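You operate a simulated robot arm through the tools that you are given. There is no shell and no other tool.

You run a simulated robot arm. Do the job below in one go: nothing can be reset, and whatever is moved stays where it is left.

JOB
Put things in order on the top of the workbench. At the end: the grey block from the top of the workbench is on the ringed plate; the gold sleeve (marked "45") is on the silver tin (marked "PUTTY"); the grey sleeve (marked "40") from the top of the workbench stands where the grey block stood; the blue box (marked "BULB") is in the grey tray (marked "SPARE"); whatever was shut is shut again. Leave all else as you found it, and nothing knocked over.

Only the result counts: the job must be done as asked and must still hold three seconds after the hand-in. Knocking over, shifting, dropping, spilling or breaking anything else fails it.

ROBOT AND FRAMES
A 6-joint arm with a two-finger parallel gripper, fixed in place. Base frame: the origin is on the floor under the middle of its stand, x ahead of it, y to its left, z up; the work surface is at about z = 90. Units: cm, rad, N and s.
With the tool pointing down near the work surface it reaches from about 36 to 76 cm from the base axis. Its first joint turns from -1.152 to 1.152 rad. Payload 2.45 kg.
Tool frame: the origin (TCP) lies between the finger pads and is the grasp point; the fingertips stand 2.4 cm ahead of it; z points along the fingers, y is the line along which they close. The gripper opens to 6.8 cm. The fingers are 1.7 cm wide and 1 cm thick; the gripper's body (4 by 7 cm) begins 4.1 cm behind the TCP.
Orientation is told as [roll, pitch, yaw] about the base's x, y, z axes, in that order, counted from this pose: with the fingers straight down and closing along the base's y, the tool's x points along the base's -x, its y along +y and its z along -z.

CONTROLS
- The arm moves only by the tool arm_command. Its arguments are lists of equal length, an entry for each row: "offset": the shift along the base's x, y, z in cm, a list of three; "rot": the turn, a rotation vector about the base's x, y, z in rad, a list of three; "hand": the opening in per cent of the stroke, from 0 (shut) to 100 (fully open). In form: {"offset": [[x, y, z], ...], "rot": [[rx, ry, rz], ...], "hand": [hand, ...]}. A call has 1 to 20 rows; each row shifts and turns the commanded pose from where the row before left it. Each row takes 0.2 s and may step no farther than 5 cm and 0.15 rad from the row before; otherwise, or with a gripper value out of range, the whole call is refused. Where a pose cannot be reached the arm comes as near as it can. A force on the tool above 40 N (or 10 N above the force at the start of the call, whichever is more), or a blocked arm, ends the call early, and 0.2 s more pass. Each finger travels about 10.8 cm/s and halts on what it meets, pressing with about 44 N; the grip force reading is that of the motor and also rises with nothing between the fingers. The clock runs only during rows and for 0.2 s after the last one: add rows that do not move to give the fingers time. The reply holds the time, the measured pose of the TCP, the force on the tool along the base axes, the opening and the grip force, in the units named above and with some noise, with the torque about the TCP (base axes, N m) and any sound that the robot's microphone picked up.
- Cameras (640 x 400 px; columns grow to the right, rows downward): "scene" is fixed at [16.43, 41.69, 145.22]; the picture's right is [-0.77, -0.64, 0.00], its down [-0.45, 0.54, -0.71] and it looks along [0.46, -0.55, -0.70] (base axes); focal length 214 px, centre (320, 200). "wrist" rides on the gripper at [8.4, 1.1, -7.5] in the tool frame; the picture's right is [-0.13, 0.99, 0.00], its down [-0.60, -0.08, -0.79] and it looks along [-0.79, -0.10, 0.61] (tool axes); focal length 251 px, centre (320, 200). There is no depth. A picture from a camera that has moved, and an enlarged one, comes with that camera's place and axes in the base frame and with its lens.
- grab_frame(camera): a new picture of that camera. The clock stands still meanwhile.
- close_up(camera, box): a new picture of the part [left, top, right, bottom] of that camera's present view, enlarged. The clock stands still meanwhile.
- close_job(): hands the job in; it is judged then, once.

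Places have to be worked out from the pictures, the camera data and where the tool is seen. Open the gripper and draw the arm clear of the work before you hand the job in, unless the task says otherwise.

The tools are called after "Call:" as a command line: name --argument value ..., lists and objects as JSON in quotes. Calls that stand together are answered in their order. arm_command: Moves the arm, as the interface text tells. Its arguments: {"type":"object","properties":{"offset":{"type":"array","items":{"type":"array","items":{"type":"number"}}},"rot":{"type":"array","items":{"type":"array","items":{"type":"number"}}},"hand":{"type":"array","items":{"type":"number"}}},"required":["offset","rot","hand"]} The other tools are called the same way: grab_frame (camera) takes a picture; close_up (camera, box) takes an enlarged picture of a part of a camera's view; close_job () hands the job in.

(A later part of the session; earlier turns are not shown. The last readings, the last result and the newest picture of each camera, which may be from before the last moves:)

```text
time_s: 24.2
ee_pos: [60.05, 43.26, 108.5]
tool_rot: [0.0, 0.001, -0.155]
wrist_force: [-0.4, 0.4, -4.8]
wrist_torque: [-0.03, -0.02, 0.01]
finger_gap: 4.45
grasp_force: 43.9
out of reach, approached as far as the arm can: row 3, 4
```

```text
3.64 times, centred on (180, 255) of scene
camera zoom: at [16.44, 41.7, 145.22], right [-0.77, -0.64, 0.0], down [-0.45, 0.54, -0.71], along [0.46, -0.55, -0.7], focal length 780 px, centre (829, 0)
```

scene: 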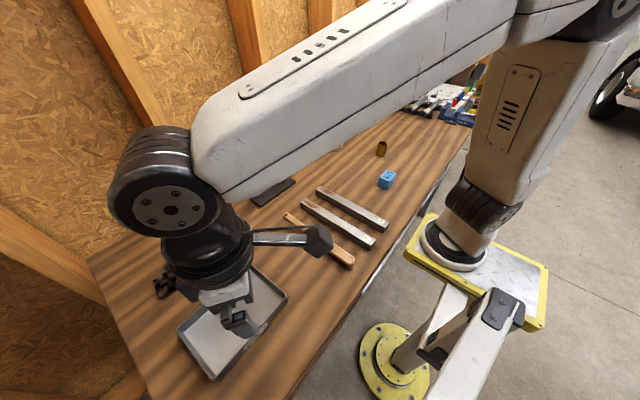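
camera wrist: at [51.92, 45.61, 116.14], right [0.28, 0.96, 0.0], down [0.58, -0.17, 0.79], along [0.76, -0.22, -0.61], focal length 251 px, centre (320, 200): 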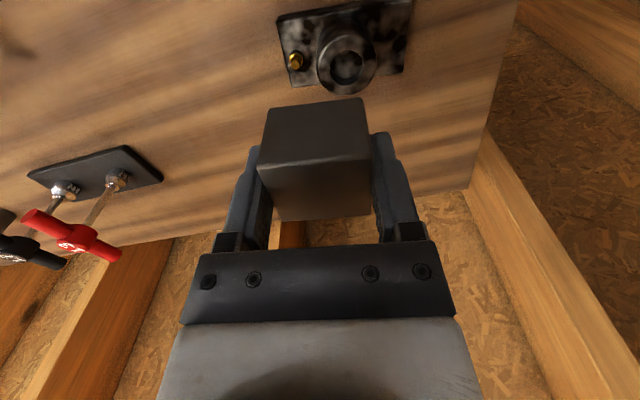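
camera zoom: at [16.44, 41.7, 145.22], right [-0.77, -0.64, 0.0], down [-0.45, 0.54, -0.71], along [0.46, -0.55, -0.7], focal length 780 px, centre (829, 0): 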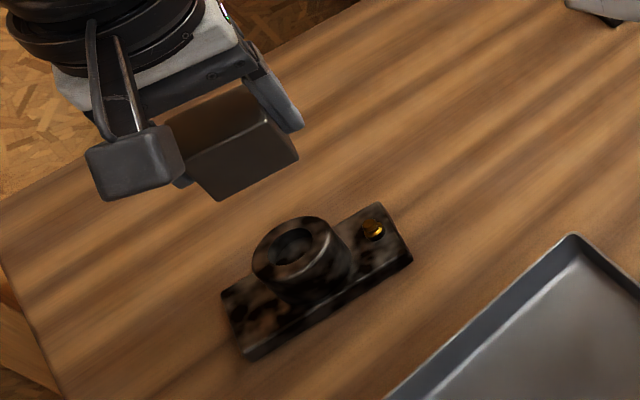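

The plate is solid with a raised ring: outer ≈4.9 cm, centre ≈(61.8, 45.1), ring top z≈95.5. The arm runs out of reach at this height, so I'll come down to z≈102.5 (block bottom at ≈99.3, clear of the ring) and then go outward.

Call:
arm_command --offset '[[0, 0, -2], [0, 0, -2], [0, 0, -2], [0.45, 0.45, 0], [0.45, 0.45, 0], [0.45, 0.45, 0], [0.45, 0.45, 0], [0, 0, 0], [0, 0, 0]]' --rot '[[0, 0, 0], [0, 0, 0], [0, 0, 0], [0, 0, 0], [0, 0, 0], [0, 0, 0], [0, 0, 0], [0, 0, 0], [0, 0, 0]]' --hand '[0, 0, 0, 0, 0, 0, 0, 0, 0]'

Call:
grab_frame --camera "wrist"

Call:
close_up --camera "scene" --box '[120, 200, 240, 310]'

```text
time_s: 26.2
ee_pos: [60.44, 43.83, 102.66]
tool_rot: [0.001, 0.001, -0.155]
wrist_force: [0.5, 0.7, -6.0]
wrist_torque: [0.0, 0.03, 0.0]
finger_gap: 4.46
grasp_force: 44.0
out of reach, approached as far as the arm can: row 2, 3, 4, 5, 6, 7
```

```text
taken
camera wrist: at [52.42, 46.11, 110.14], right [0.28, 0.96, 0.0], down [0.58, -0.17, 0.79], along [0.76, -0.22, -0.61], focal length 251 px, centre (320, 200)
```

wrist: 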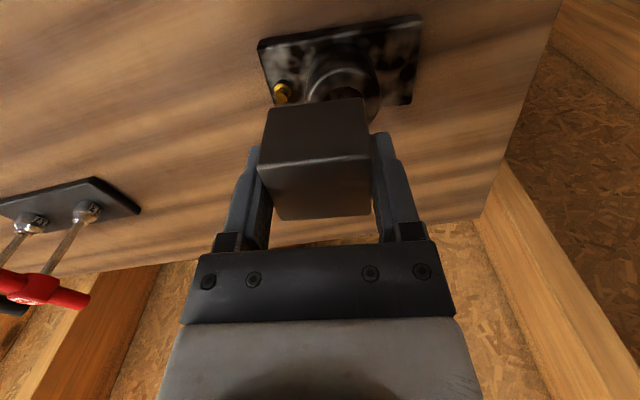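

```text
3.64 times, centred on (180, 255) of scene
camera zoom: at [16.44, 41.7, 145.22], right [-0.77, -0.64, 0.0], down [-0.45, 0.54, -0.71], along [0.46, -0.55, -0.7], focal length 780 px, centre (829, 0)
```

zoom: 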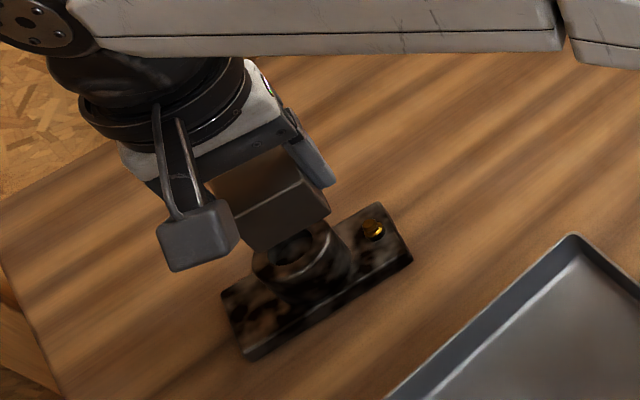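

Reach here ends about 1.5 cm short of the ring with a vertical tool. I'll turn the tool to face outward (yaw ≈0.745) and lean the fingers outward by 0.12 rad about the closing axis, which gains the missing distance, then move over the ring.

Call:
arm_command --offset '[[0, 0, 0], [0, 0, 0], [0, 0, 0], [0, 0, 0], [0, 0, 0], [0, 0, 0], [0, 0, 0], [0.53, 0.51, 0], [0.53, 0.51, 0], [0, 0, 0], [0, 0, 0]]' --rot '[[0, 0, 0.15], [0, 0, 0.15], [0, 0, 0.15], [0, 0, 0.15], [0, 0, 0.15], [0, 0, 0.15], [0.0814, -0.0882, 0], [0, 0, 0], [0, 0, 0], [0, 0, 0], [0, 0, 0]]' --hand '[0, 0, 0, 0, 0, 0, 0, 0, 0, 0, 0]'

Call:
grab_frame --camera "wrist"

Call:
close_up --camera "scene" --box '[120, 200, 240, 310]'

```text
time_s: 28.6
ee_pos: [61.43, 44.8, 102.63]
tool_rot: [0.0, -0.12, 0.743]
wrist_force: [0.1, -0.2, -5.4]
wrist_torque: [-0.02, 0.04, -0.03]
finger_gap: 4.47
grasp_force: 44.0
```

```text
taken
camera wrist: at [53.99, 39.37, 109.1], right [-0.58, 0.82, 0.02], down [0.43, 0.28, 0.86], along [0.7, 0.5, -0.51], focal length 251 px, centre (320, 200)
```

wrist: 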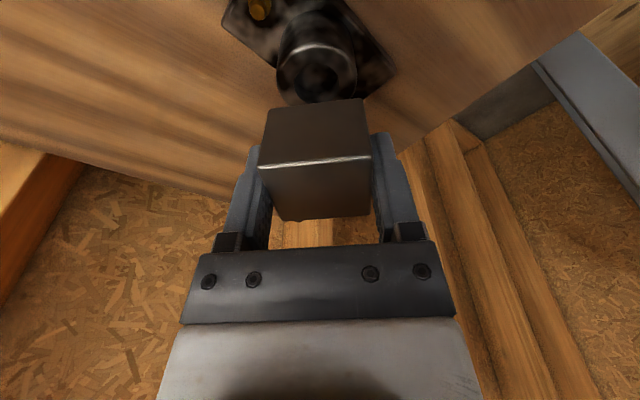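

```text
3.64 times, centred on (180, 255) of scene
camera zoom: at [16.44, 41.7, 145.22], right [-0.77, -0.64, 0.0], down [-0.45, 0.54, -0.71], along [0.46, -0.55, -0.7], focal length 780 px, centre (829, 0)
```

zoom: 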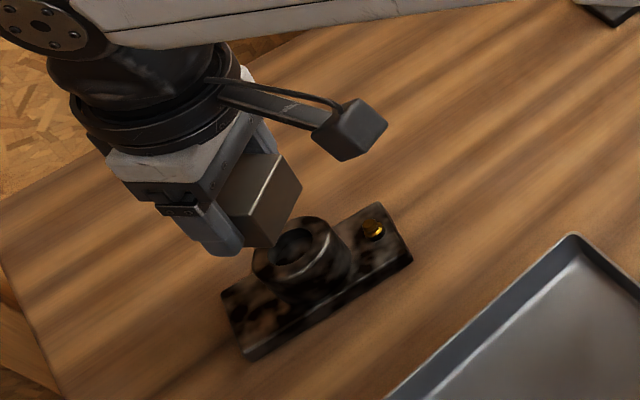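

The tool reached (61.4, 44.8); block bottom centre is over the ring centre (~61.6, 44.9). I'll come down to z≈100 and check the gap in both cameras.

Call:
arm_command --offset '[[0, 0, -0.9], [0, 0, -0.9], [0, 0, -0.8], [0, 0, 0]]' --rot '[[0, 0, 0], [0, 0, 0], [0, 0, 0], [0, 0, 0]]' --hand '[0, 0, 0, 0]'

Call:
close_up --camera "wrist" --box '[220, 0, 420, 130]'

Call:
close_up --camera "scene" --box '[140, 230, 220, 300]'

```text
time_s: 29.6
ee_pos: [61.59, 44.96, 100.11]
tool_rot: [0.001, -0.12, 0.745]
wrist_force: [-0.4, -0.3, -4.6]
wrist_torque: [-0.02, 0.02, 0.05]
finger_gap: 4.47
grasp_force: 44.2
```

```text
3.08 times, centred on (320, 65) of wrist
camera zoom: at [54.05, 39.35, 106.56], right [-0.58, 0.82, 0.02], down [0.42, 0.28, 0.86], along [0.7, 0.5, -0.51], focal length 774 px, centre (320, 615)
```

zoom: 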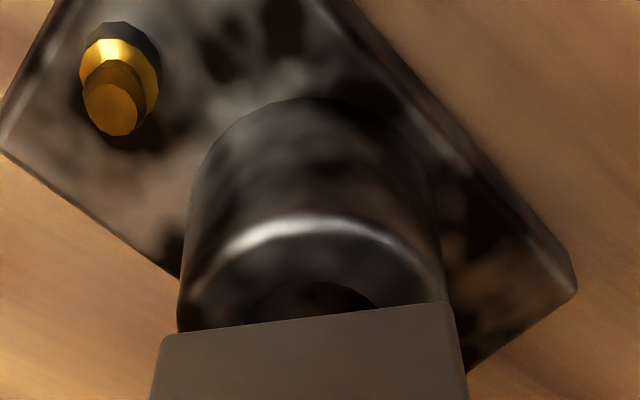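

```text
5.71 times, centred on (180, 265) of scene
camera zoom: at [16.45, 41.7, 145.22], right [-0.77, -0.64, 0.0], down [-0.45, 0.54, -0.71], along [0.46, -0.55, -0.7], focal length 1226 px, centre (1120, -171)
```

zoom: 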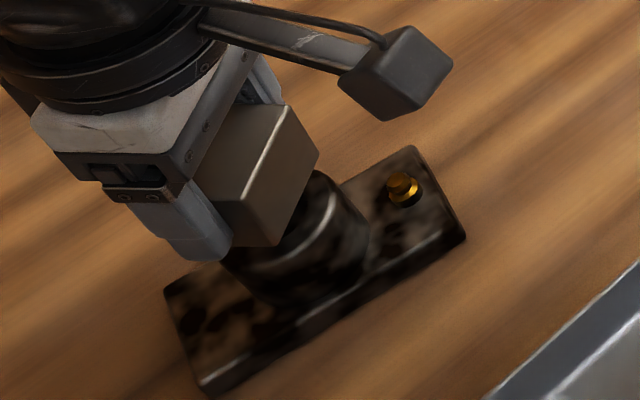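

Tangential alignment is good; radially the block is about 0.3 cm too far out. I'll shift back slightly and lower in small steps, watching the vertical force.

Call:
arm_command --offset '[[-0.2, -0.18, -0.2], [0, 0, -0.2], [0, 0, -0.2], [0, 0, 0]]' --rot '[[0, 0, 0], [0, 0, 0], [0, 0, 0], [0, 0, 0]]' --hand '[0, 0, 0, 0]'

Call:
arm_command --offset '[[0, 0, -0.15], [0, 0, 0]]' --rot '[[0, 0, 0], [0, 0, 0]]' --hand '[0, 0]'

Call:
arm_command --offset '[[0, 0, -0.15], [0, 0, 0]]' --rot '[[0, 0, 0], [0, 0, 0]]' --hand '[0, 0]'

```text
time_s: 30.6
ee_pos: [61.24, 44.57, 99.31]
tool_rot: [-0.001, -0.12, 0.744]
wrist_force: [1.1, -0.5, -5.5]
wrist_torque: [0.01, 0.01, 0.0]
finger_gap: 4.48
grasp_force: 43.6
```

```text
time_s: 31.2
ee_pos: [61.31, 44.58, 99.34]
tool_rot: [0.002, -0.121, 0.743]
wrist_force: [0.2, 0.0, -6.0]
wrist_torque: [0.01, 0.01, 0.0]
finger_gap: 4.51
grasp_force: 44.0
```

```text
time_s: 31.8
ee_pos: [61.18, 44.63, 99.2]
tool_rot: [-0.001, -0.117, 0.745]
wrist_force: [-0.4, -0.5, -4.7]
wrist_torque: [0.0, 0.01, 0.01]
finger_gap: 4.49
grasp_force: 43.5
```

No contact yet at z 99.2. I'll keep lowering in small steps.

Call:
arm_command --offset '[[0, 0, -0.2], [0, 0, 0]]' --rot '[[0, 0, 0], [0, 0, 0]]' --hand '[0, 0]'

Call:
arm_command --offset '[[0, 0, -0.2], [0, 0, 0]]' --rot '[[0, 0, 0], [0, 0, 0]]' --hand '[0, 0]'

Call:
close_up --camera "scene" --box '[140, 230, 220, 300]'

Call:
close_up --camera "wrist" --box '[220, 0, 420, 130]'

```text
time_s: 32.4
ee_pos: [61.22, 44.59, 98.85]
tool_rot: [-0.002, -0.119, 0.743]
wrist_force: [0.3, -0.3, -6.2]
wrist_torque: [0.0, 0.0, -0.02]
finger_gap: 4.47
grasp_force: 44.2
```

```text
time_s: 33.0
ee_pos: [61.33, 44.57, 98.64]
tool_rot: [0.0, -0.12, 0.744]
wrist_force: [0.0, -0.5, -5.8]
wrist_torque: [0.01, 0.01, 0.0]
finger_gap: 4.5
grasp_force: 44.3
```

```text
5.71 times, centred on (180, 265) of scene
camera zoom: at [16.44, 41.7, 145.22], right [-0.77, -0.64, 0.0], down [-0.45, 0.54, -0.71], along [0.46, -0.55, -0.7], focal length 1226 px, centre (1120, -171)
```

zoom: 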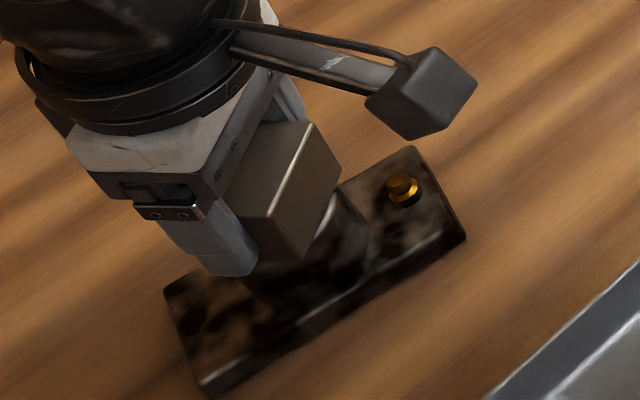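

```text
3.08 times, centred on (320, 65) of wrist
camera zoom: at [53.76, 39.1, 105.21], right [-0.58, 0.82, 0.02], down [0.42, 0.28, 0.86], along [0.7, 0.5, -0.51], focal length 774 px, centre (320, 615)
```

zoom: 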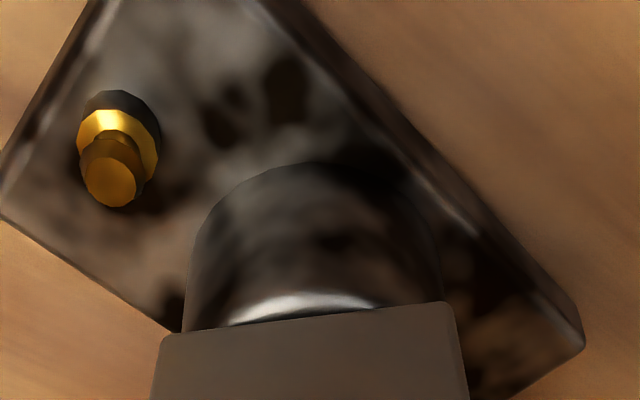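

Still hanging free, but the block's lower edge is nearly at the rim. I'll continue lowering gently.

Call:
arm_command --offset '[[0, 0, -0.2], [0, 0, 0]]' --rot '[[0, 0, 0], [0, 0, 0]]' --hand '[0, 0]'

Call:
arm_command --offset '[[0, 0, -0.2], [0, 0, 0]]' --rot '[[0, 0, 0], [0, 0, 0]]' --hand '[0, 0]'

```text
time_s: 33.6
ee_pos: [61.21, 44.65, 98.62]
tool_rot: [0.001, -0.122, 0.743]
wrist_force: [-2.2, -1.5, 2.9]
wrist_torque: [-0.15, 0.14, 0.0]
finger_gap: 4.49
grasp_force: 44.4
```

```text
time_s: 34.2
ee_pos: [61.39, 44.71, 98.71]
tool_rot: [-0.001, -0.125, 0.745]
wrist_force: [-8.3, -5.4, 21.7]
wrist_torque: [-0.48, 0.61, 0.02]
finger_gap: 4.46
grasp_force: 43.8
```

Contact is made (about +27 N). I'll ease off 0.2 cm so the edge just rests on the ring, then open the fingers a little so the block settles flat.

Call:
arm_command --offset '[[0, 0, 0.2], [0, 0, 0]]' --rot '[[0, 0, 0], [0, 0, 0]]' --hand '[0, 0]'

Call:
close_up --camera "scene" --box '[140, 230, 220, 300]'

Call:
close_up --camera "wrist" --box '[220, 0, 420, 130]'

```text
time_s: 34.8
ee_pos: [61.37, 44.88, 98.6]
tool_rot: [-0.001, -0.123, 0.743]
wrist_force: [-2.6, -1.7, 20.1]
wrist_torque: [-0.33, 0.38, 0.01]
finger_gap: 4.46
grasp_force: 44.3
```

```text
5.71 times, centred on (180, 265) of scene
camera zoom: at [16.39, 41.66, 145.24], right [-0.77, -0.64, 0.0], down [-0.45, 0.54, -0.71], along [0.46, -0.55, -0.7], focal length 1226 px, centre (1120, -171)
```

zoom: 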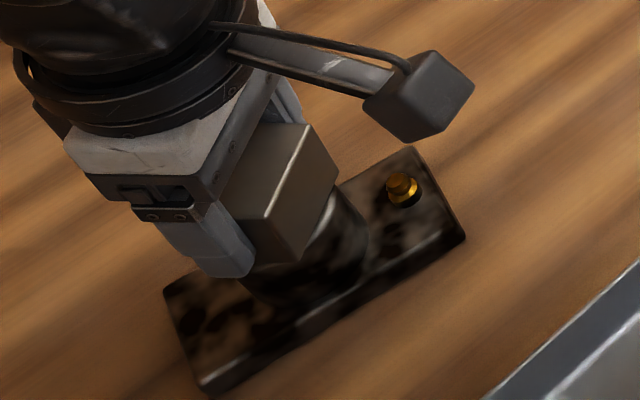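

```text
3.08 times, centred on (320, 65) of wrist
camera zoom: at [53.85, 39.18, 105.07], right [-0.58, 0.82, 0.02], down [0.42, 0.28, 0.86], along [0.7, 0.5, -0.51], focal length 774 px, centre (320, 615)
```

zoom: 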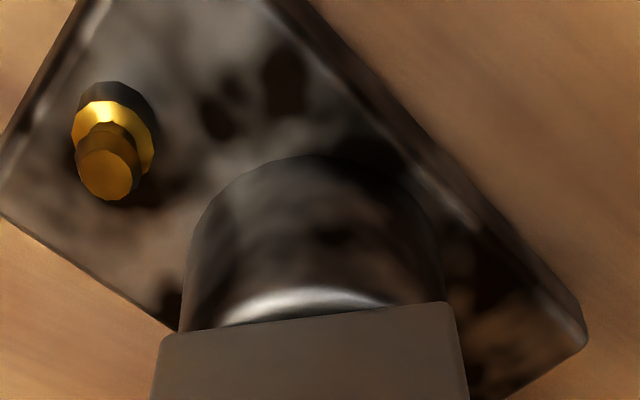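

Force is still 20 N, so I'll ease up a little more before releasing.

Call:
arm_command --offset '[[0, 0, 0.15], [0, 0, 0]]' --rot '[[0, 0, 0], [0, 0, 0]]' --hand '[0, 0]'

```text
time_s: 35.4
ee_pos: [61.32, 44.69, 98.63]
tool_rot: [0.001, -0.122, 0.743]
wrist_force: [4.1, 4.6, 13.1]
wrist_torque: [-0.06, 0.09, -0.02]
finger_gap: 4.49
grasp_force: 43.8
```

The torque has nearly vanished, suggesting the block has pivoted closer to flat. One more small ease-up, then open partly.

Call:
arm_command --offset '[[0, 0, 0.12], [0, 0, 0]]' --rot '[[0, 0, 0], [0, 0, 0]]' --hand '[0, 0]'

Call:
close_up --camera "scene" --box '[140, 230, 220, 300]'

```text
time_s: 36.0
ee_pos: [61.39, 44.59, 98.68]
tool_rot: [0.0, -0.115, 0.743]
wrist_force: [2.0, 0.9, 3.1]
wrist_torque: [-0.1, 0.01, 0.0]
finger_gap: 4.47
grasp_force: 43.5
```

```text
5.71 times, centred on (180, 265) of scene
camera zoom: at [16.43, 41.69, 145.22], right [-0.77, -0.64, 0.0], down [-0.45, 0.54, -0.71], along [0.46, -0.55, -0.7], focal length 1226 px, centre (1120, -171)
```

zoom: 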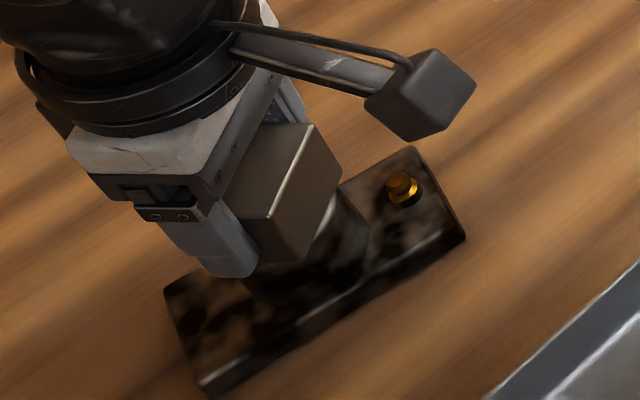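

Light contact now (about 8 N). I'll open the fingers in small increments so the block settles, then look.

Call:
arm_command --offset '[[0, 0, 0], [0, 0, 0], [0, 0, 0], [0, 0, 0], [0, 0, 0], [0, 0, 0]]' --rot '[[0, 0, 0], [0, 0, 0], [0, 0, 0], [0, 0, 0], [0, 0, 0], [0, 0, 0]]' --hand '[66, 67, 69, 72, 76, 80]'

Call:
close_up --camera "scene" --box '[140, 230, 220, 300]'

Call:
grab_frame --camera "wrist"

```text
time_s: 37.4
ee_pos: [61.31, 44.75, 98.76]
tool_rot: [-0.001, -0.12, 0.743]
wrist_force: [0.5, -0.3, 0.2]
wrist_torque: [0.02, 0.05, 0.02]
finger_gap: 5.44
grasp_force: 0.1
```

```text
5.71 times, centred on (180, 265) of scene
camera zoom: at [16.43, 41.69, 145.22], right [-0.77, -0.64, 0.0], down [-0.45, 0.54, -0.71], along [0.46, -0.55, -0.7], focal length 1226 px, centre (1120, -171)
```

zoom: 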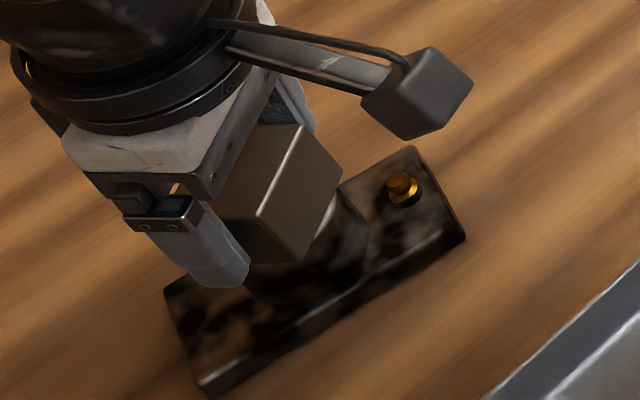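

```text
taken
camera wrist: at [53.83, 39.18, 105.26], right [-0.58, 0.82, 0.02], down [0.42, 0.28, 0.86], along [0.7, 0.5, -0.51], focal length 251 px, centre (320, 200)
```

wrist: 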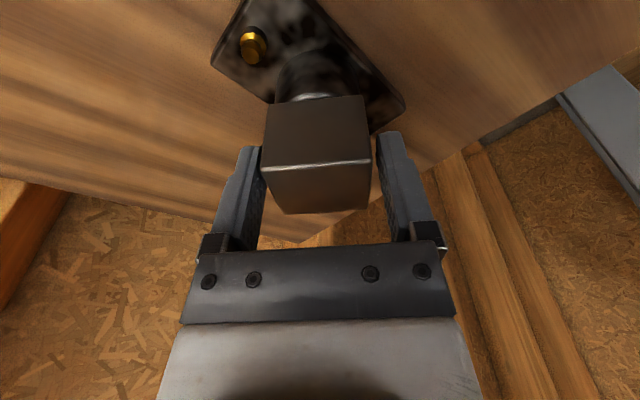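

The block rests on the ring. I'll open fully and back out up and slightly inward, then inspect the result.

Call:
arm_command --offset '[[0, 0, 0], [0, 0, 0], [-0.2, -0.18, 1.5], [-0.3, -0.28, 2], [-0.3, -0.28, 2], [-0.6, -0.55, 2], [-1, -1, 2]]' --rot '[[0, 0, 0], [0, 0, 0], [0, 0, 0], [0, 0, 0], [0, 0, 0], [0, 0, 0], [0, 0, 0]]' --hand '[100, 100, 100, 100, 100, 100, 100]'

Call:
grab_frame --camera "wrist"

Call:
close_up --camera "scene" --box '[130, 220, 230, 310]'

```text
time_s: 39.0
ee_pos: [58.76, 42.43, 108.1]
tool_rot: [0.001, -0.119, 0.743]
wrist_force: [-0.1, -0.2, -0.2]
wrist_torque: [0.01, 0.02, 0.01]
finger_gap: 6.81
grasp_force: 0.1
```

```text
taken
camera wrist: at [51.38, 36.95, 114.64], right [-0.58, 0.82, 0.02], down [0.43, 0.28, 0.86], along [0.7, 0.5, -0.51], focal length 251 px, centre (320, 200)
```

wrist: 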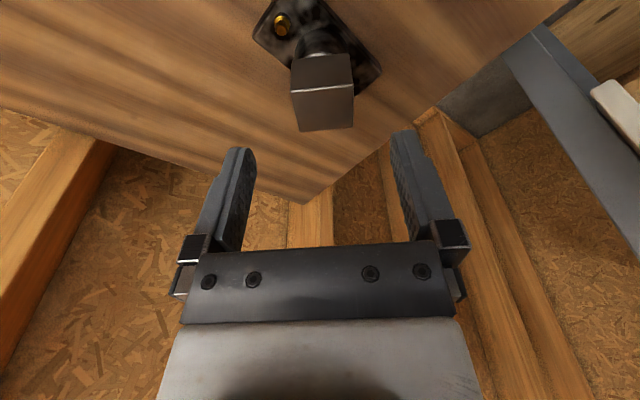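

```text
4.44 times, centred on (180, 265) of scene
camera zoom: at [16.43, 41.69, 145.22], right [-0.77, -0.64, 0.0], down [-0.45, 0.54, -0.71], along [0.46, -0.55, -0.7], focal length 953 px, centre (942, -89)
```

zoom: 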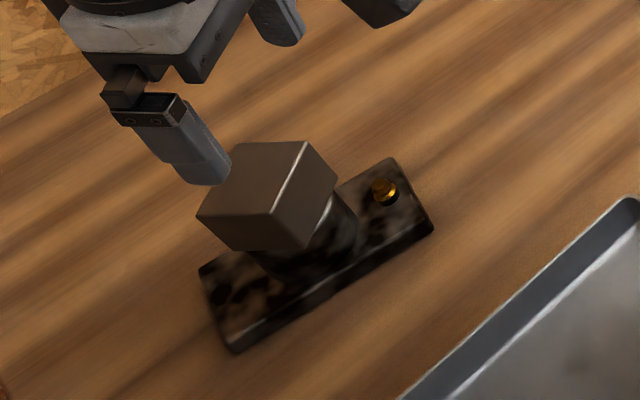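

The block sits squarely on the ring. Next I'll straighten the tool and swing at safe height to look at the grey sleeve "40" near (73.5, −21.7).

Call:
arm_command --offset '[[-1, -1, 0], [0, -4.4, 0], [0, -4.4, 0], [0, -4.4, 0], [0, -4.4, 0], [0, -4.4, 0], [0, -4.4, 0], [0, -4.4, 0], [0, -4.4, 0], [0, -4.4, 0], [0, -4.4, 0], [0, -4.4, 0], [0, -4.4, 0], [0, -4.4, 0]]' --rot '[[-0.0814, 0.0882, 0], [0, 0, -0.084], [0, 0, -0.084], [0, 0, -0.084], [0, 0, -0.084], [0, 0, -0.084], [0, 0, -0.084], [0, 0, -0.084], [0, 0, -0.084], [0, 0, -0.084], [0, 0, -0.084], [0, 0, -0.084], [0, 0, -0.084], [0, 0, -0.084]]' --hand '[100, 100, 100, 100, 100, 100, 100, 100, 100, 100, 100, 100, 100, 100]'

Call:
grab_frame --camera "wrist"

Call:
close_up --camera "scene" --box '[290, 110, 410, 200]'

```text
time_s: 42.0
ee_pos: [57.82, -15.88, 108.03]
tool_rot: [0.001, -0.001, -0.348]
wrist_force: [0.7, 0.0, -0.2]
wrist_torque: [0.04, -0.02, -0.01]
finger_gap: 6.8
grasp_force: 0.1
```

```text
taken
camera wrist: at [50.34, -11.87, 115.62], right [0.46, 0.89, 0.0], down [0.54, -0.28, 0.79], along [0.7, -0.36, -0.61], focal length 251 px, centre (320, 200)
```

wrist: 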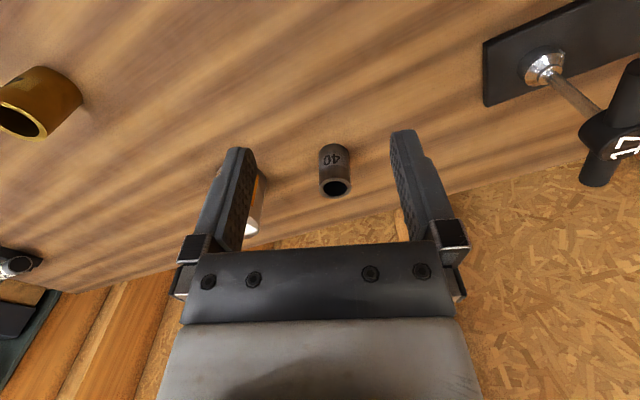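

```text
4.44 times, centred on (350, 155) of scene
camera zoom: at [16.43, 41.69, 145.22], right [-0.77, -0.64, 0.0], down [-0.45, 0.54, -0.71], along [0.46, -0.55, -0.7], focal length 953 px, centre (187, 400)
```

zoom: 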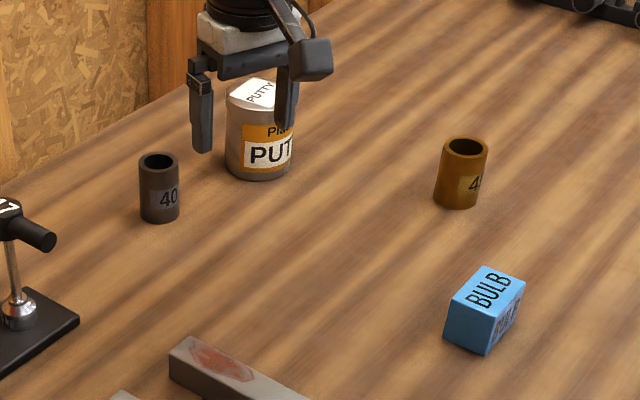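

I'll enlarge the sleeve 40 in the wrist view to locate it precisely.

Call:
close_up --camera "wrist" --box '[280, 120, 390, 220]'

Call:
close_up --camera "scene" --box '[295, 120, 355, 175]'

```text
4.00 times, centred on (335, 170) of wrist
camera zoom: at [50.34, -11.87, 115.62], right [0.46, 0.89, 0.0], down [0.54, -0.28, 0.79], along [0.7, -0.36, -0.61], focal length 1006 px, centre (260, 320)
```

zoom: 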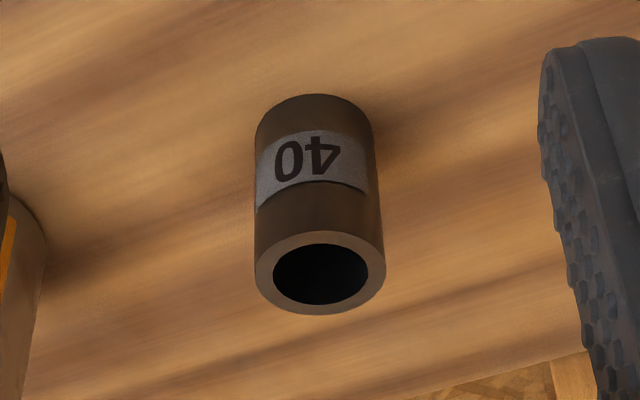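

```text
7.27 times, centred on (325, 148) of scene
camera zoom: at [16.43, 41.69, 145.22], right [-0.77, -0.64, 0.0], down [-0.45, 0.54, -0.71], along [0.46, -0.55, -0.7], focal length 1560 px, centre (284, 582)
```

zoom: 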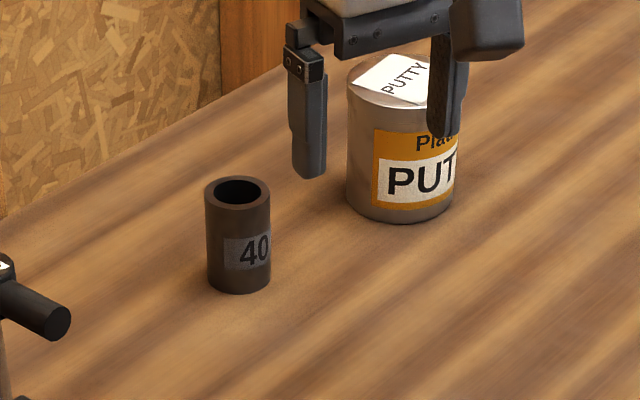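

Sleeve 40: centre ≈(71.8, −20.8), 3.95 cm across, ≈6 cm tall. I'll hover over it and verify before going down.

Call:
arm_command --offset '[[3.5, -1.23, -1], [3.5, -1.23, -1], [3.5, -1.23, -1], [3.48, -1.23, -1], [0, 0, 0]]' --rot '[[0, 0, 0], [0, 0, 0], [0, 0, 0], [0, 0, 0], [0, 0, 0]]' --hand '[100, 100, 100, 100, 100]'

Call:
close_up --camera "wrist" --box '[230, 0, 410, 130]'

Call:
close_up --camera "scene" --box '[280, 110, 380, 190]'

```text
time_s: 43.2
ee_pos: [71.82, -20.27, 104.31]
tool_rot: [0.0, 0.002, -0.347]
wrist_force: [-0.6, 0.1, -0.4]
wrist_torque: [0.03, -0.01, 0.01]
finger_gap: 6.8
grasp_force: 0.1
```

```text
3.08 times, centred on (320, 65) of wrist
camera zoom: at [64.32, -16.53, 111.76], right [0.46, 0.89, 0.0], down [0.54, -0.28, 0.79], along [0.7, -0.36, -0.61], focal length 774 px, centre (320, 615)
```

zoom: 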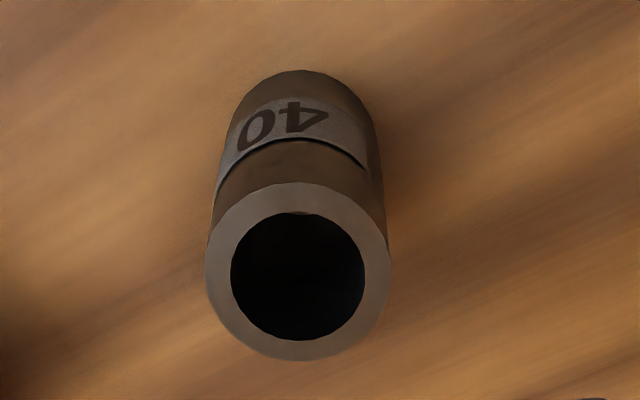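

```text
5.00 times, centred on (330, 150) of scene
camera zoom: at [16.43, 41.69, 145.22], right [-0.77, -0.64, 0.0], down [-0.45, 0.54, -0.71], along [0.46, -0.55, -0.7], focal length 1072 px, centre (270, 450)
```

zoom: 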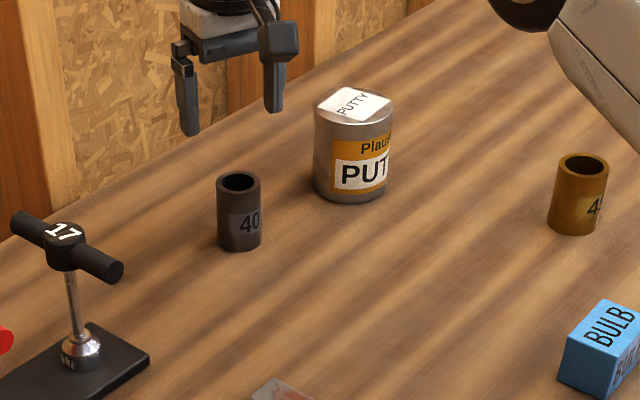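

Relative to the tool, the sleeve is about 0.4 cm toward −y. I'll correct that, descend to z≈94 and close.

Call:
arm_command --offset '[[-0.08, -0.4, -1.5], [0, 0, -2], [0, 0, -2], [0, 0, -2], [0, 0, -1.5], [0, 0, -1.2], [0, 0, 0], [0, 0, 0], [0, 0, 0], [0, 0, 0]]' --rot '[[0, 0, 0], [0, 0, 0], [0, 0, 0], [0, 0, 0], [0, 0, 0], [0, 0, 0], [0, 0, 0], [0, 0, 0], [0, 0, 0], [0, 0, 0]]' --hand '[100, 100, 100, 100, 100, 100, 100, 0, 0, 0]'

Call:
grab_frame --camera "wrist"

Call:
close_up --camera "scene" --box '[280, 110, 380, 190]'

```text
time_s: 45.4
ee_pos: [71.66, -21.24, 94.06]
tool_rot: [0.0, 0.0, -0.347]
wrist_force: [1.6, 0.1, -0.5]
wrist_torque: [0.02, -0.09, -0.01]
finger_gap: 4.49
grasp_force: 44.3
```

```text
taken
camera wrist: at [64.22, -17.33, 101.63], right [0.46, 0.89, 0.0], down [0.54, -0.28, 0.79], along [0.7, -0.36, -0.61], focal length 251 px, centre (320, 200)
```

wrist: 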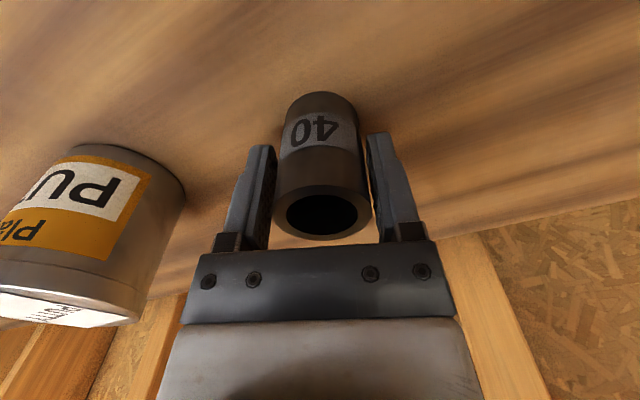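

```text
5.00 times, centred on (330, 150) of scene
camera zoom: at [16.44, 41.69, 145.22], right [-0.77, -0.64, 0.0], down [-0.45, 0.54, -0.71], along [0.46, -0.55, -0.7], focal length 1072 px, centre (270, 450)
```

zoom: 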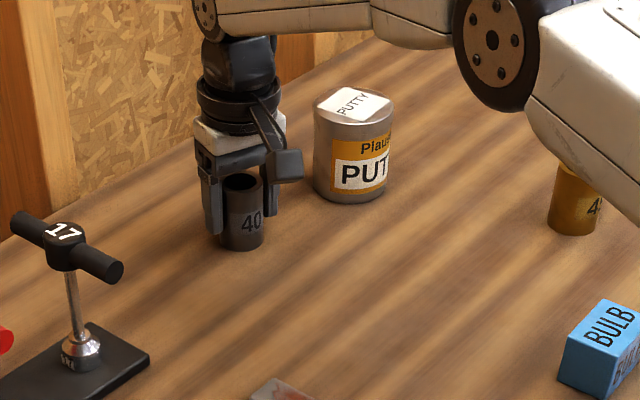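

The sleeve is between the fingers and gripped. I'll lift it straight up with settling time and check.

Call:
arm_command --offset '[[0, 0, 1], [0, 0, 2], [0, 0, 2.5], [0, 0, 2.5], [-1, 0.3, 2.5], [-2, 0.6, 1.5], [0, 0, 0], [0, 0, 0], [0, 0, 0]]' --rot '[[0, 0, 0], [0, 0, 0], [0, 0, 0], [0, 0, 0], [0, 0, 0], [0, 0, 0], [0, 0, 0], [0, 0, 0], [0, 0, 0]]' --hand '[0, 0, 0, 0, 0, 0, 0, 0, 0]'

Call:
grab_frame --camera "wrist"

Call:
close_up --camera "scene" --box '[270, 80, 390, 190]'

```text
time_s: 47.4
ee_pos: [68.83, -20.41, 106.12]
tool_rot: [0.0, 0.001, -0.347]
wrist_force: [0.0, -0.2, -1.9]
wrist_torque: [0.01, 0.0, 0.0]
finger_gap: 4.5
grasp_force: 43.7
```

```text
taken
camera wrist: at [61.23, -16.46, 113.76], right [0.46, 0.89, 0.0], down [0.54, -0.28, 0.79], along [0.7, -0.36, -0.61], focal length 251 px, centre (320, 200)
```

wrist: 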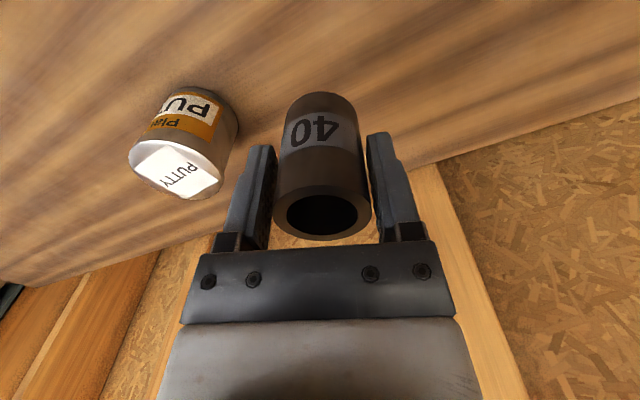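

```text
3.64 times, centred on (330, 135) of scene
camera zoom: at [16.44, 41.69, 145.22], right [-0.77, -0.64, 0.0], down [-0.45, 0.54, -0.71], along [0.46, -0.55, -0.7], focal length 780 px, centre (284, 436)
```

zoom: 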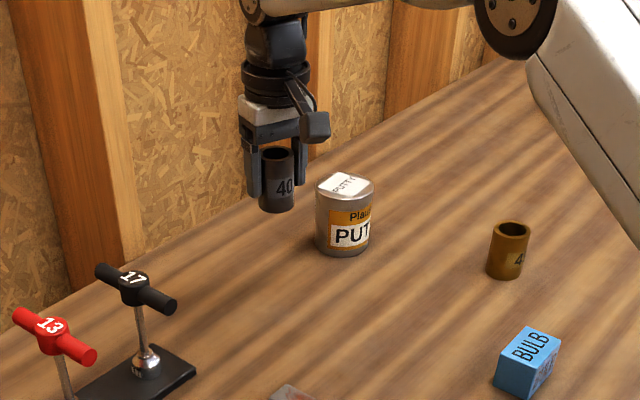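

Sleeve 40 is held (≈0.2 kg) and upright. I'll retract, sweep at x≈57 well clear of the T-handles, and bring it over the block's old place (65.9, 29.0).

Call:
arm_command --offset '[[-3.93, 1.47, 0.63], [-3.93, 1.47, 0.63], [-3.93, 1.47, 0.63], [-0.11, 4.22, 0], [-0.11, 4.22, 0], [-0.11, 4.22, 0], [-0.11, 4.22, 0], [-0.11, 4.22, 0], [-0.11, 4.22, 0], [-0.11, 4.22, 0], [-0.11, 4.22, 0], [-0.11, 4.22, 0], [3.3, 2.33, -0.67], [3.3, 2.33, -0.67], [3.3, 2.33, -0.67], [0, 0, 0], [0, 0, 0], [0, 0, 0]]' --rot '[[0, 0, 0], [0, 0, 0], [0, 0, 0], [0, 0, 0.094], [0, 0, 0.094], [0, 0, 0.094], [0, 0, 0.094], [0, 0, 0.094], [0, 0, 0.094], [0, 0, 0.094], [0, 0, 0.094], [0, 0, 0.094], [0, 0, 0], [0, 0, 0], [0, 0, 0], [0, 0, 0], [0, 0, 0], [0, 0, 0]]' --hand '[0, 0, 0, 0, 0, 0, 0, 0, 0, 0, 0, 0, 0, 0, 0, 0, 0, 0]'

Call:
grab_frame --camera "wrist"

Call:
close_up --camera "scene" --box '[150, 150, 310, 300]'

```text
time_s: 51.2
ee_pos: [65.88, 29.21, 105.83]
tool_rot: [-0.001, -0.001, 0.499]
wrist_force: [-0.3, -1.0, -2.4]
wrist_torque: [0.01, 0.0, 0.01]
finger_gap: 4.49
grasp_force: 43.8
```

```text
taken
camera wrist: at [57.99, 26.09, 113.45], right [-0.36, 0.93, 0.0], down [0.57, 0.22, 0.79], along [0.74, 0.29, -0.61], focal length 251 px, centre (320, 200)
```

wrist: 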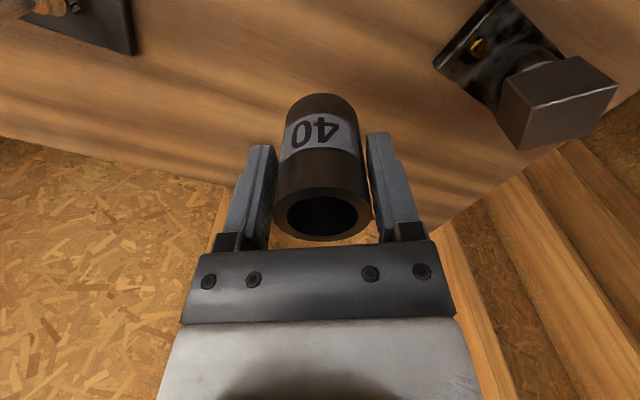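

```text
2.67 times, centred on (230, 225) of scene
camera zoom: at [16.44, 41.7, 145.22], right [-0.77, -0.64, 0.0], down [-0.45, 0.54, -0.71], along [0.46, -0.55, -0.7], focal length 572 px, centre (560, 133)
```

zoom: 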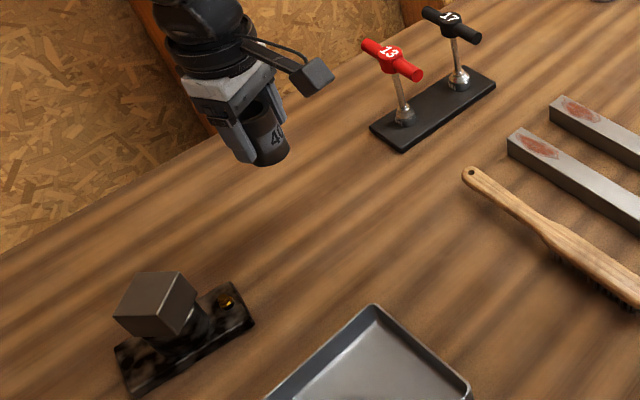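

Over the old block place. I'll lower the sleeve to about 0.4 cm above the bench, then feel for contact.

Call:
arm_command --offset '[[0, -0.1, -2.2], [0, 0, -2.2], [0, 0, -2.2], [0, 0, -2.2], [0, 0, -2.2], [0, 0, -0.3], [0, 0, 0], [0, 0, 0], [0, 0, 0]]' --rot '[[0, 0, 0], [0, 0, 0], [0, 0, 0], [0, 0, 0], [0, 0, 0], [0, 0, 0], [0, 0, 0], [0, 0, 0], [0, 0, 0]]' --hand '[0, 0, 0, 0, 0, 0, 0, 0, 0]'

Call:
arm_command --offset '[[0, 0, -0.15], [0, 0, 0]]' --rot '[[0, 0, 0], [0, 0, 0]]' --hand '[0, 0]'

Call:
arm_command --offset '[[0, 0, -0.15], [0, 0, 0]]' --rot '[[0, 0, 0], [0, 0, 0]]' --hand '[0, 0]'

```text
time_s: 53.2
ee_pos: [65.92, 29.15, 94.71]
tool_rot: [0.0, 0.001, 0.498]
wrist_force: [0.5, 0.4, -2.7]
wrist_torque: [-0.01, -0.02, 0.01]
finger_gap: 4.46
grasp_force: 44.2
```

```text
time_s: 53.8
ee_pos: [65.8, 29.16, 94.71]
tool_rot: [0.0, 0.0, 0.501]
wrist_force: [0.3, 0.8, -2.7]
wrist_torque: [0.01, 0.01, 0.05]
finger_gap: 4.51
grasp_force: 44.1
```

```text
time_s: 54.4
ee_pos: [65.86, 29.25, 94.43]
tool_rot: [0.0, 0.0, 0.5]
wrist_force: [-0.3, -0.8, -2.3]
wrist_torque: [0.01, 0.0, -0.02]
finger_gap: 4.46
grasp_force: 44.0
```

Still free at z 94.4. Continuing in small steps until the bench is felt.

Call:
arm_command --offset '[[0, 0, -0.15], [0, 0, 0]]' --rot '[[0, 0, 0], [0, 0, 0]]' --hand '[0, 0]'

Call:
arm_command --offset '[[0, 0, -0.12], [0, 0, 0]]' --rot '[[0, 0, 0], [0, 0, 0]]' --hand '[0, 0]'

```text
time_s: 55.0
ee_pos: [65.98, 29.14, 94.23]
tool_rot: [0.0, -0.001, 0.5]
wrist_force: [-0.2, -0.7, -3.7]
wrist_torque: [-0.01, 0.03, 0.0]
finger_gap: 4.47
grasp_force: 43.6
```

```text
time_s: 55.6
ee_pos: [65.87, 29.23, 94.12]
tool_rot: [-0.001, 0.0, 0.499]
wrist_force: [-0.7, 0.5, -2.1]
wrist_torque: [-0.01, 0.05, -0.01]
finger_gap: 4.49
grasp_force: 44.0
```

Call:
arm_command --offset '[[0, 0, -0.12], [0, 0, 0]]' --rot '[[0, 0, 0], [0, 0, 0]]' --hand '[0, 0]'

Call:
close_up --camera "scene" --box '[180, 180, 270, 260]'

```text
time_s: 56.2
ee_pos: [65.96, 29.1, 94.01]
tool_rot: [0.0, -0.002, 0.496]
wrist_force: [-2.6, -0.9, 8.0]
wrist_torque: [-0.11, 0.28, 0.02]
finger_gap: 4.46
grasp_force: 43.7
```

```text
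5.00 times, centred on (225, 220) of scene
camera zoom: at [16.41, 41.68, 145.23], right [-0.77, -0.64, 0.0], down [-0.45, 0.54, -0.71], along [0.46, -0.55, -0.7], focal length 1072 px, centre (795, 100)
```

zoom: 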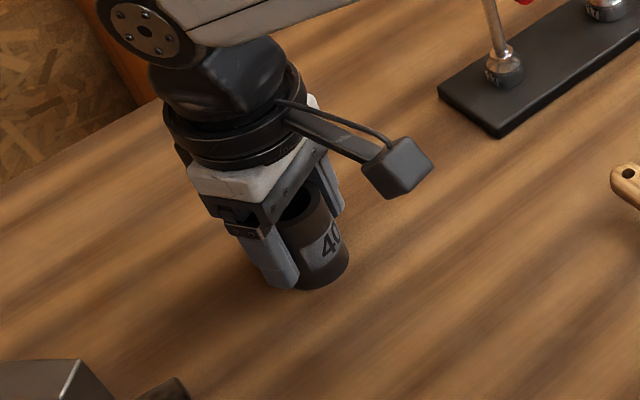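

The sleeve touches the bench (≈10 N). Position is (65.95, 29.1), matching the block's old place. I'll release and rise straight up.

Call:
arm_command --offset '[[0, 0, 0.05], [0, 0, 0], [0, 0, 0], [0, 0, 0], [0, 0, 0], [0, 0, 1.5], [0, 0, 2.5], [0, 0, 2.5], [0, 0, 2.5], [-1, -0.5, 2.5], [0, 0, 0], [0, 0, 0]]' --rot '[[0, 0, 0], [0, 0, 0], [0, 0, 0], [0, 0, 0], [0, 0, 0], [0, 0, 0], [0, 0, 0], [0, 0, 0], [0, 0, 0], [0, 0, 0], [0, 0, 0], [0, 0, 0]]' --hand '[68, 72, 80, 100, 100, 100, 100, 100, 100, 100, 100, 100]'

Call:
grab_frame --camera "wrist"

Call:
close_up --camera "scene" --box '[150, 150, 310, 300]'

```text
time_s: 58.8
ee_pos: [64.71, 28.35, 105.54]
tool_rot: [0.001, 0.001, 0.5]
wrist_force: [-0.5, -0.7, -0.6]
wrist_torque: [0.0, 0.0, 0.01]
finger_gap: 6.84
grasp_force: 0.1
```

```text
taken
camera wrist: at [56.88, 25.28, 113.07], right [-0.36, 0.93, 0.0], down [0.57, 0.22, 0.79], along [0.74, 0.29, -0.61], focal length 251 px, centre (320, 200)
```

wrist: 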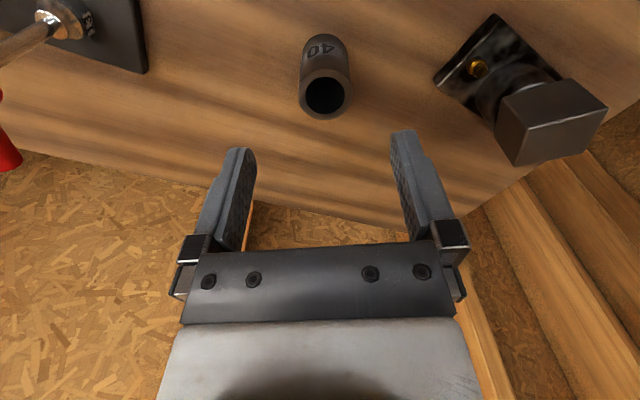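

```text
2.67 times, centred on (230, 225) of scene
camera zoom: at [16.43, 41.69, 145.22], right [-0.77, -0.64, 0.0], down [-0.45, 0.54, -0.71], along [0.46, -0.55, -0.7], focal length 572 px, centre (560, 133)
```

zoom: 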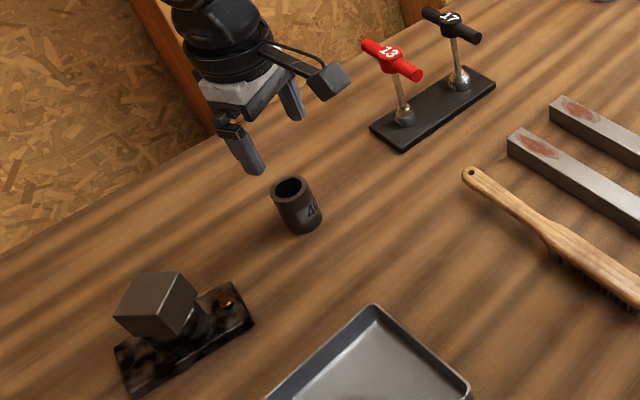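

Sleeve 40 stands where the block stood. Now I'll retract, sweep right at safe height and look at the tin and the gold sleeve.

Call:
arm_command --offset '[[-3.5, -2.5, 1.2], [-3.5, -2.5, 1.2], [-0.52, -4.12, 0], [-0.52, -4.12, 0], [-0.52, -4.12, 0], [-0.52, -4.12, 0], [-0.52, -4.12, 0], [-0.52, -4.12, 0], [-0.52, -4.12, 0], [-0.52, -4.12, 0], [-0.52, -4.12, 0], [-0.52, -4.12, 0], [-0.52, -4.12, 0], [0, 0, 0], [0, 0, 0], [0, 0, 0]]' --rot '[[0, 0, 0], [0, 0, 0], [0, 0, -0.1], [0, 0, -0.1], [0, 0, -0.1], [0, 0, -0.1], [0, 0, -0.1], [0, 0, -0.1], [0, 0, -0.1], [0, 0, -0.1], [0, 0, -0.1], [0, 0, -0.1], [0, 0, -0.1], [0, 0, 0], [0, 0, 0], [0, 0, 0]]' --hand '[100, 100, 100, 100, 100, 100, 100, 100, 100, 100, 100, 100, 100, 100, 100, 100]'

Call:
grab_frame --camera "wrist"

Call:
close_up --camera "wrist" --box '[240, 90, 400, 240]'

Call:
close_up --camera "scene" --box '[310, 115, 400, 175]'

```text
time_s: 62.2
ee_pos: [52.19, -21.61, 108.21]
tool_rot: [0.001, 0.0, -0.6]
wrist_force: [-0.1, 0.1, 0.5]
wrist_torque: [0.01, 0.02, -0.02]
finger_gap: 6.8
grasp_force: 0.1
```

```text
taken
camera wrist: at [45.9, -16.04, 115.66], right [0.67, 0.74, 0.0], down [0.45, -0.41, 0.79], along [0.59, -0.53, -0.61], focal length 251 px, centre (320, 200)
```

wrist: 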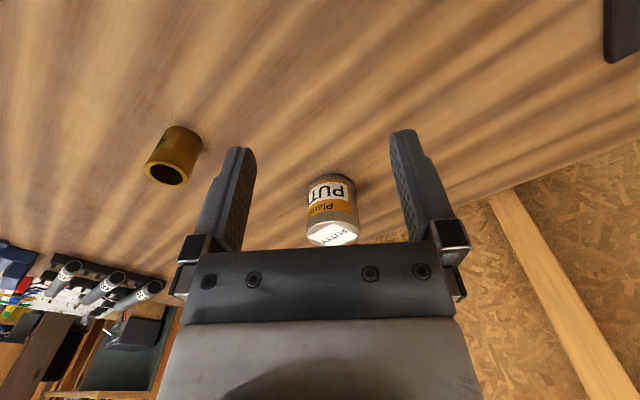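

```text
2.67 times, centred on (320, 165) of wrist
camera zoom: at [45.9, -16.04, 115.66], right [0.67, 0.74, 0.0], down [0.45, -0.41, 0.79], along [0.59, -0.53, -0.61], focal length 670 px, centre (320, 293)
```

zoom: 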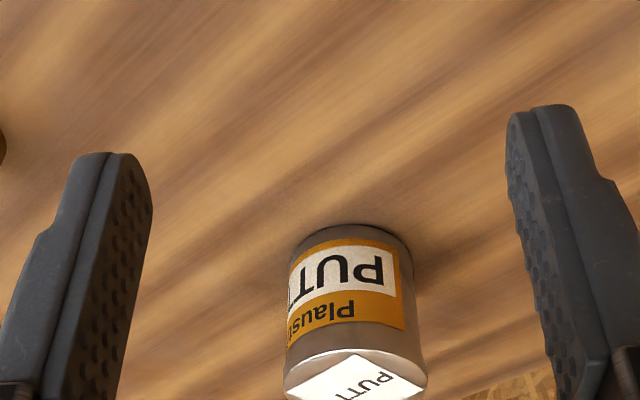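

```text
6.67 times, centred on (355, 145) of scene
camera zoom: at [16.43, 41.69, 145.22], right [-0.77, -0.64, 0.0], down [-0.45, 0.54, -0.71], along [0.46, -0.55, -0.7], focal length 1430 px, centre (87, 567)
```

zoom: 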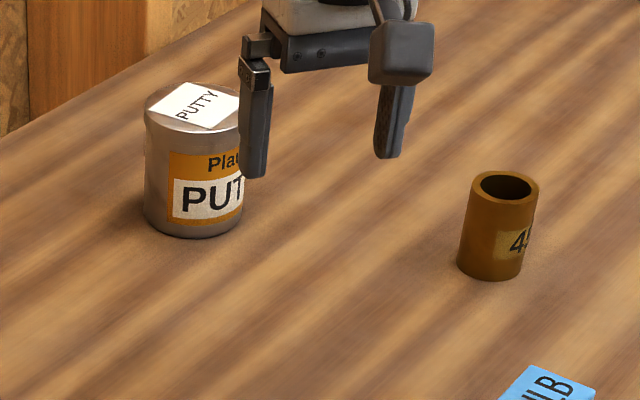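

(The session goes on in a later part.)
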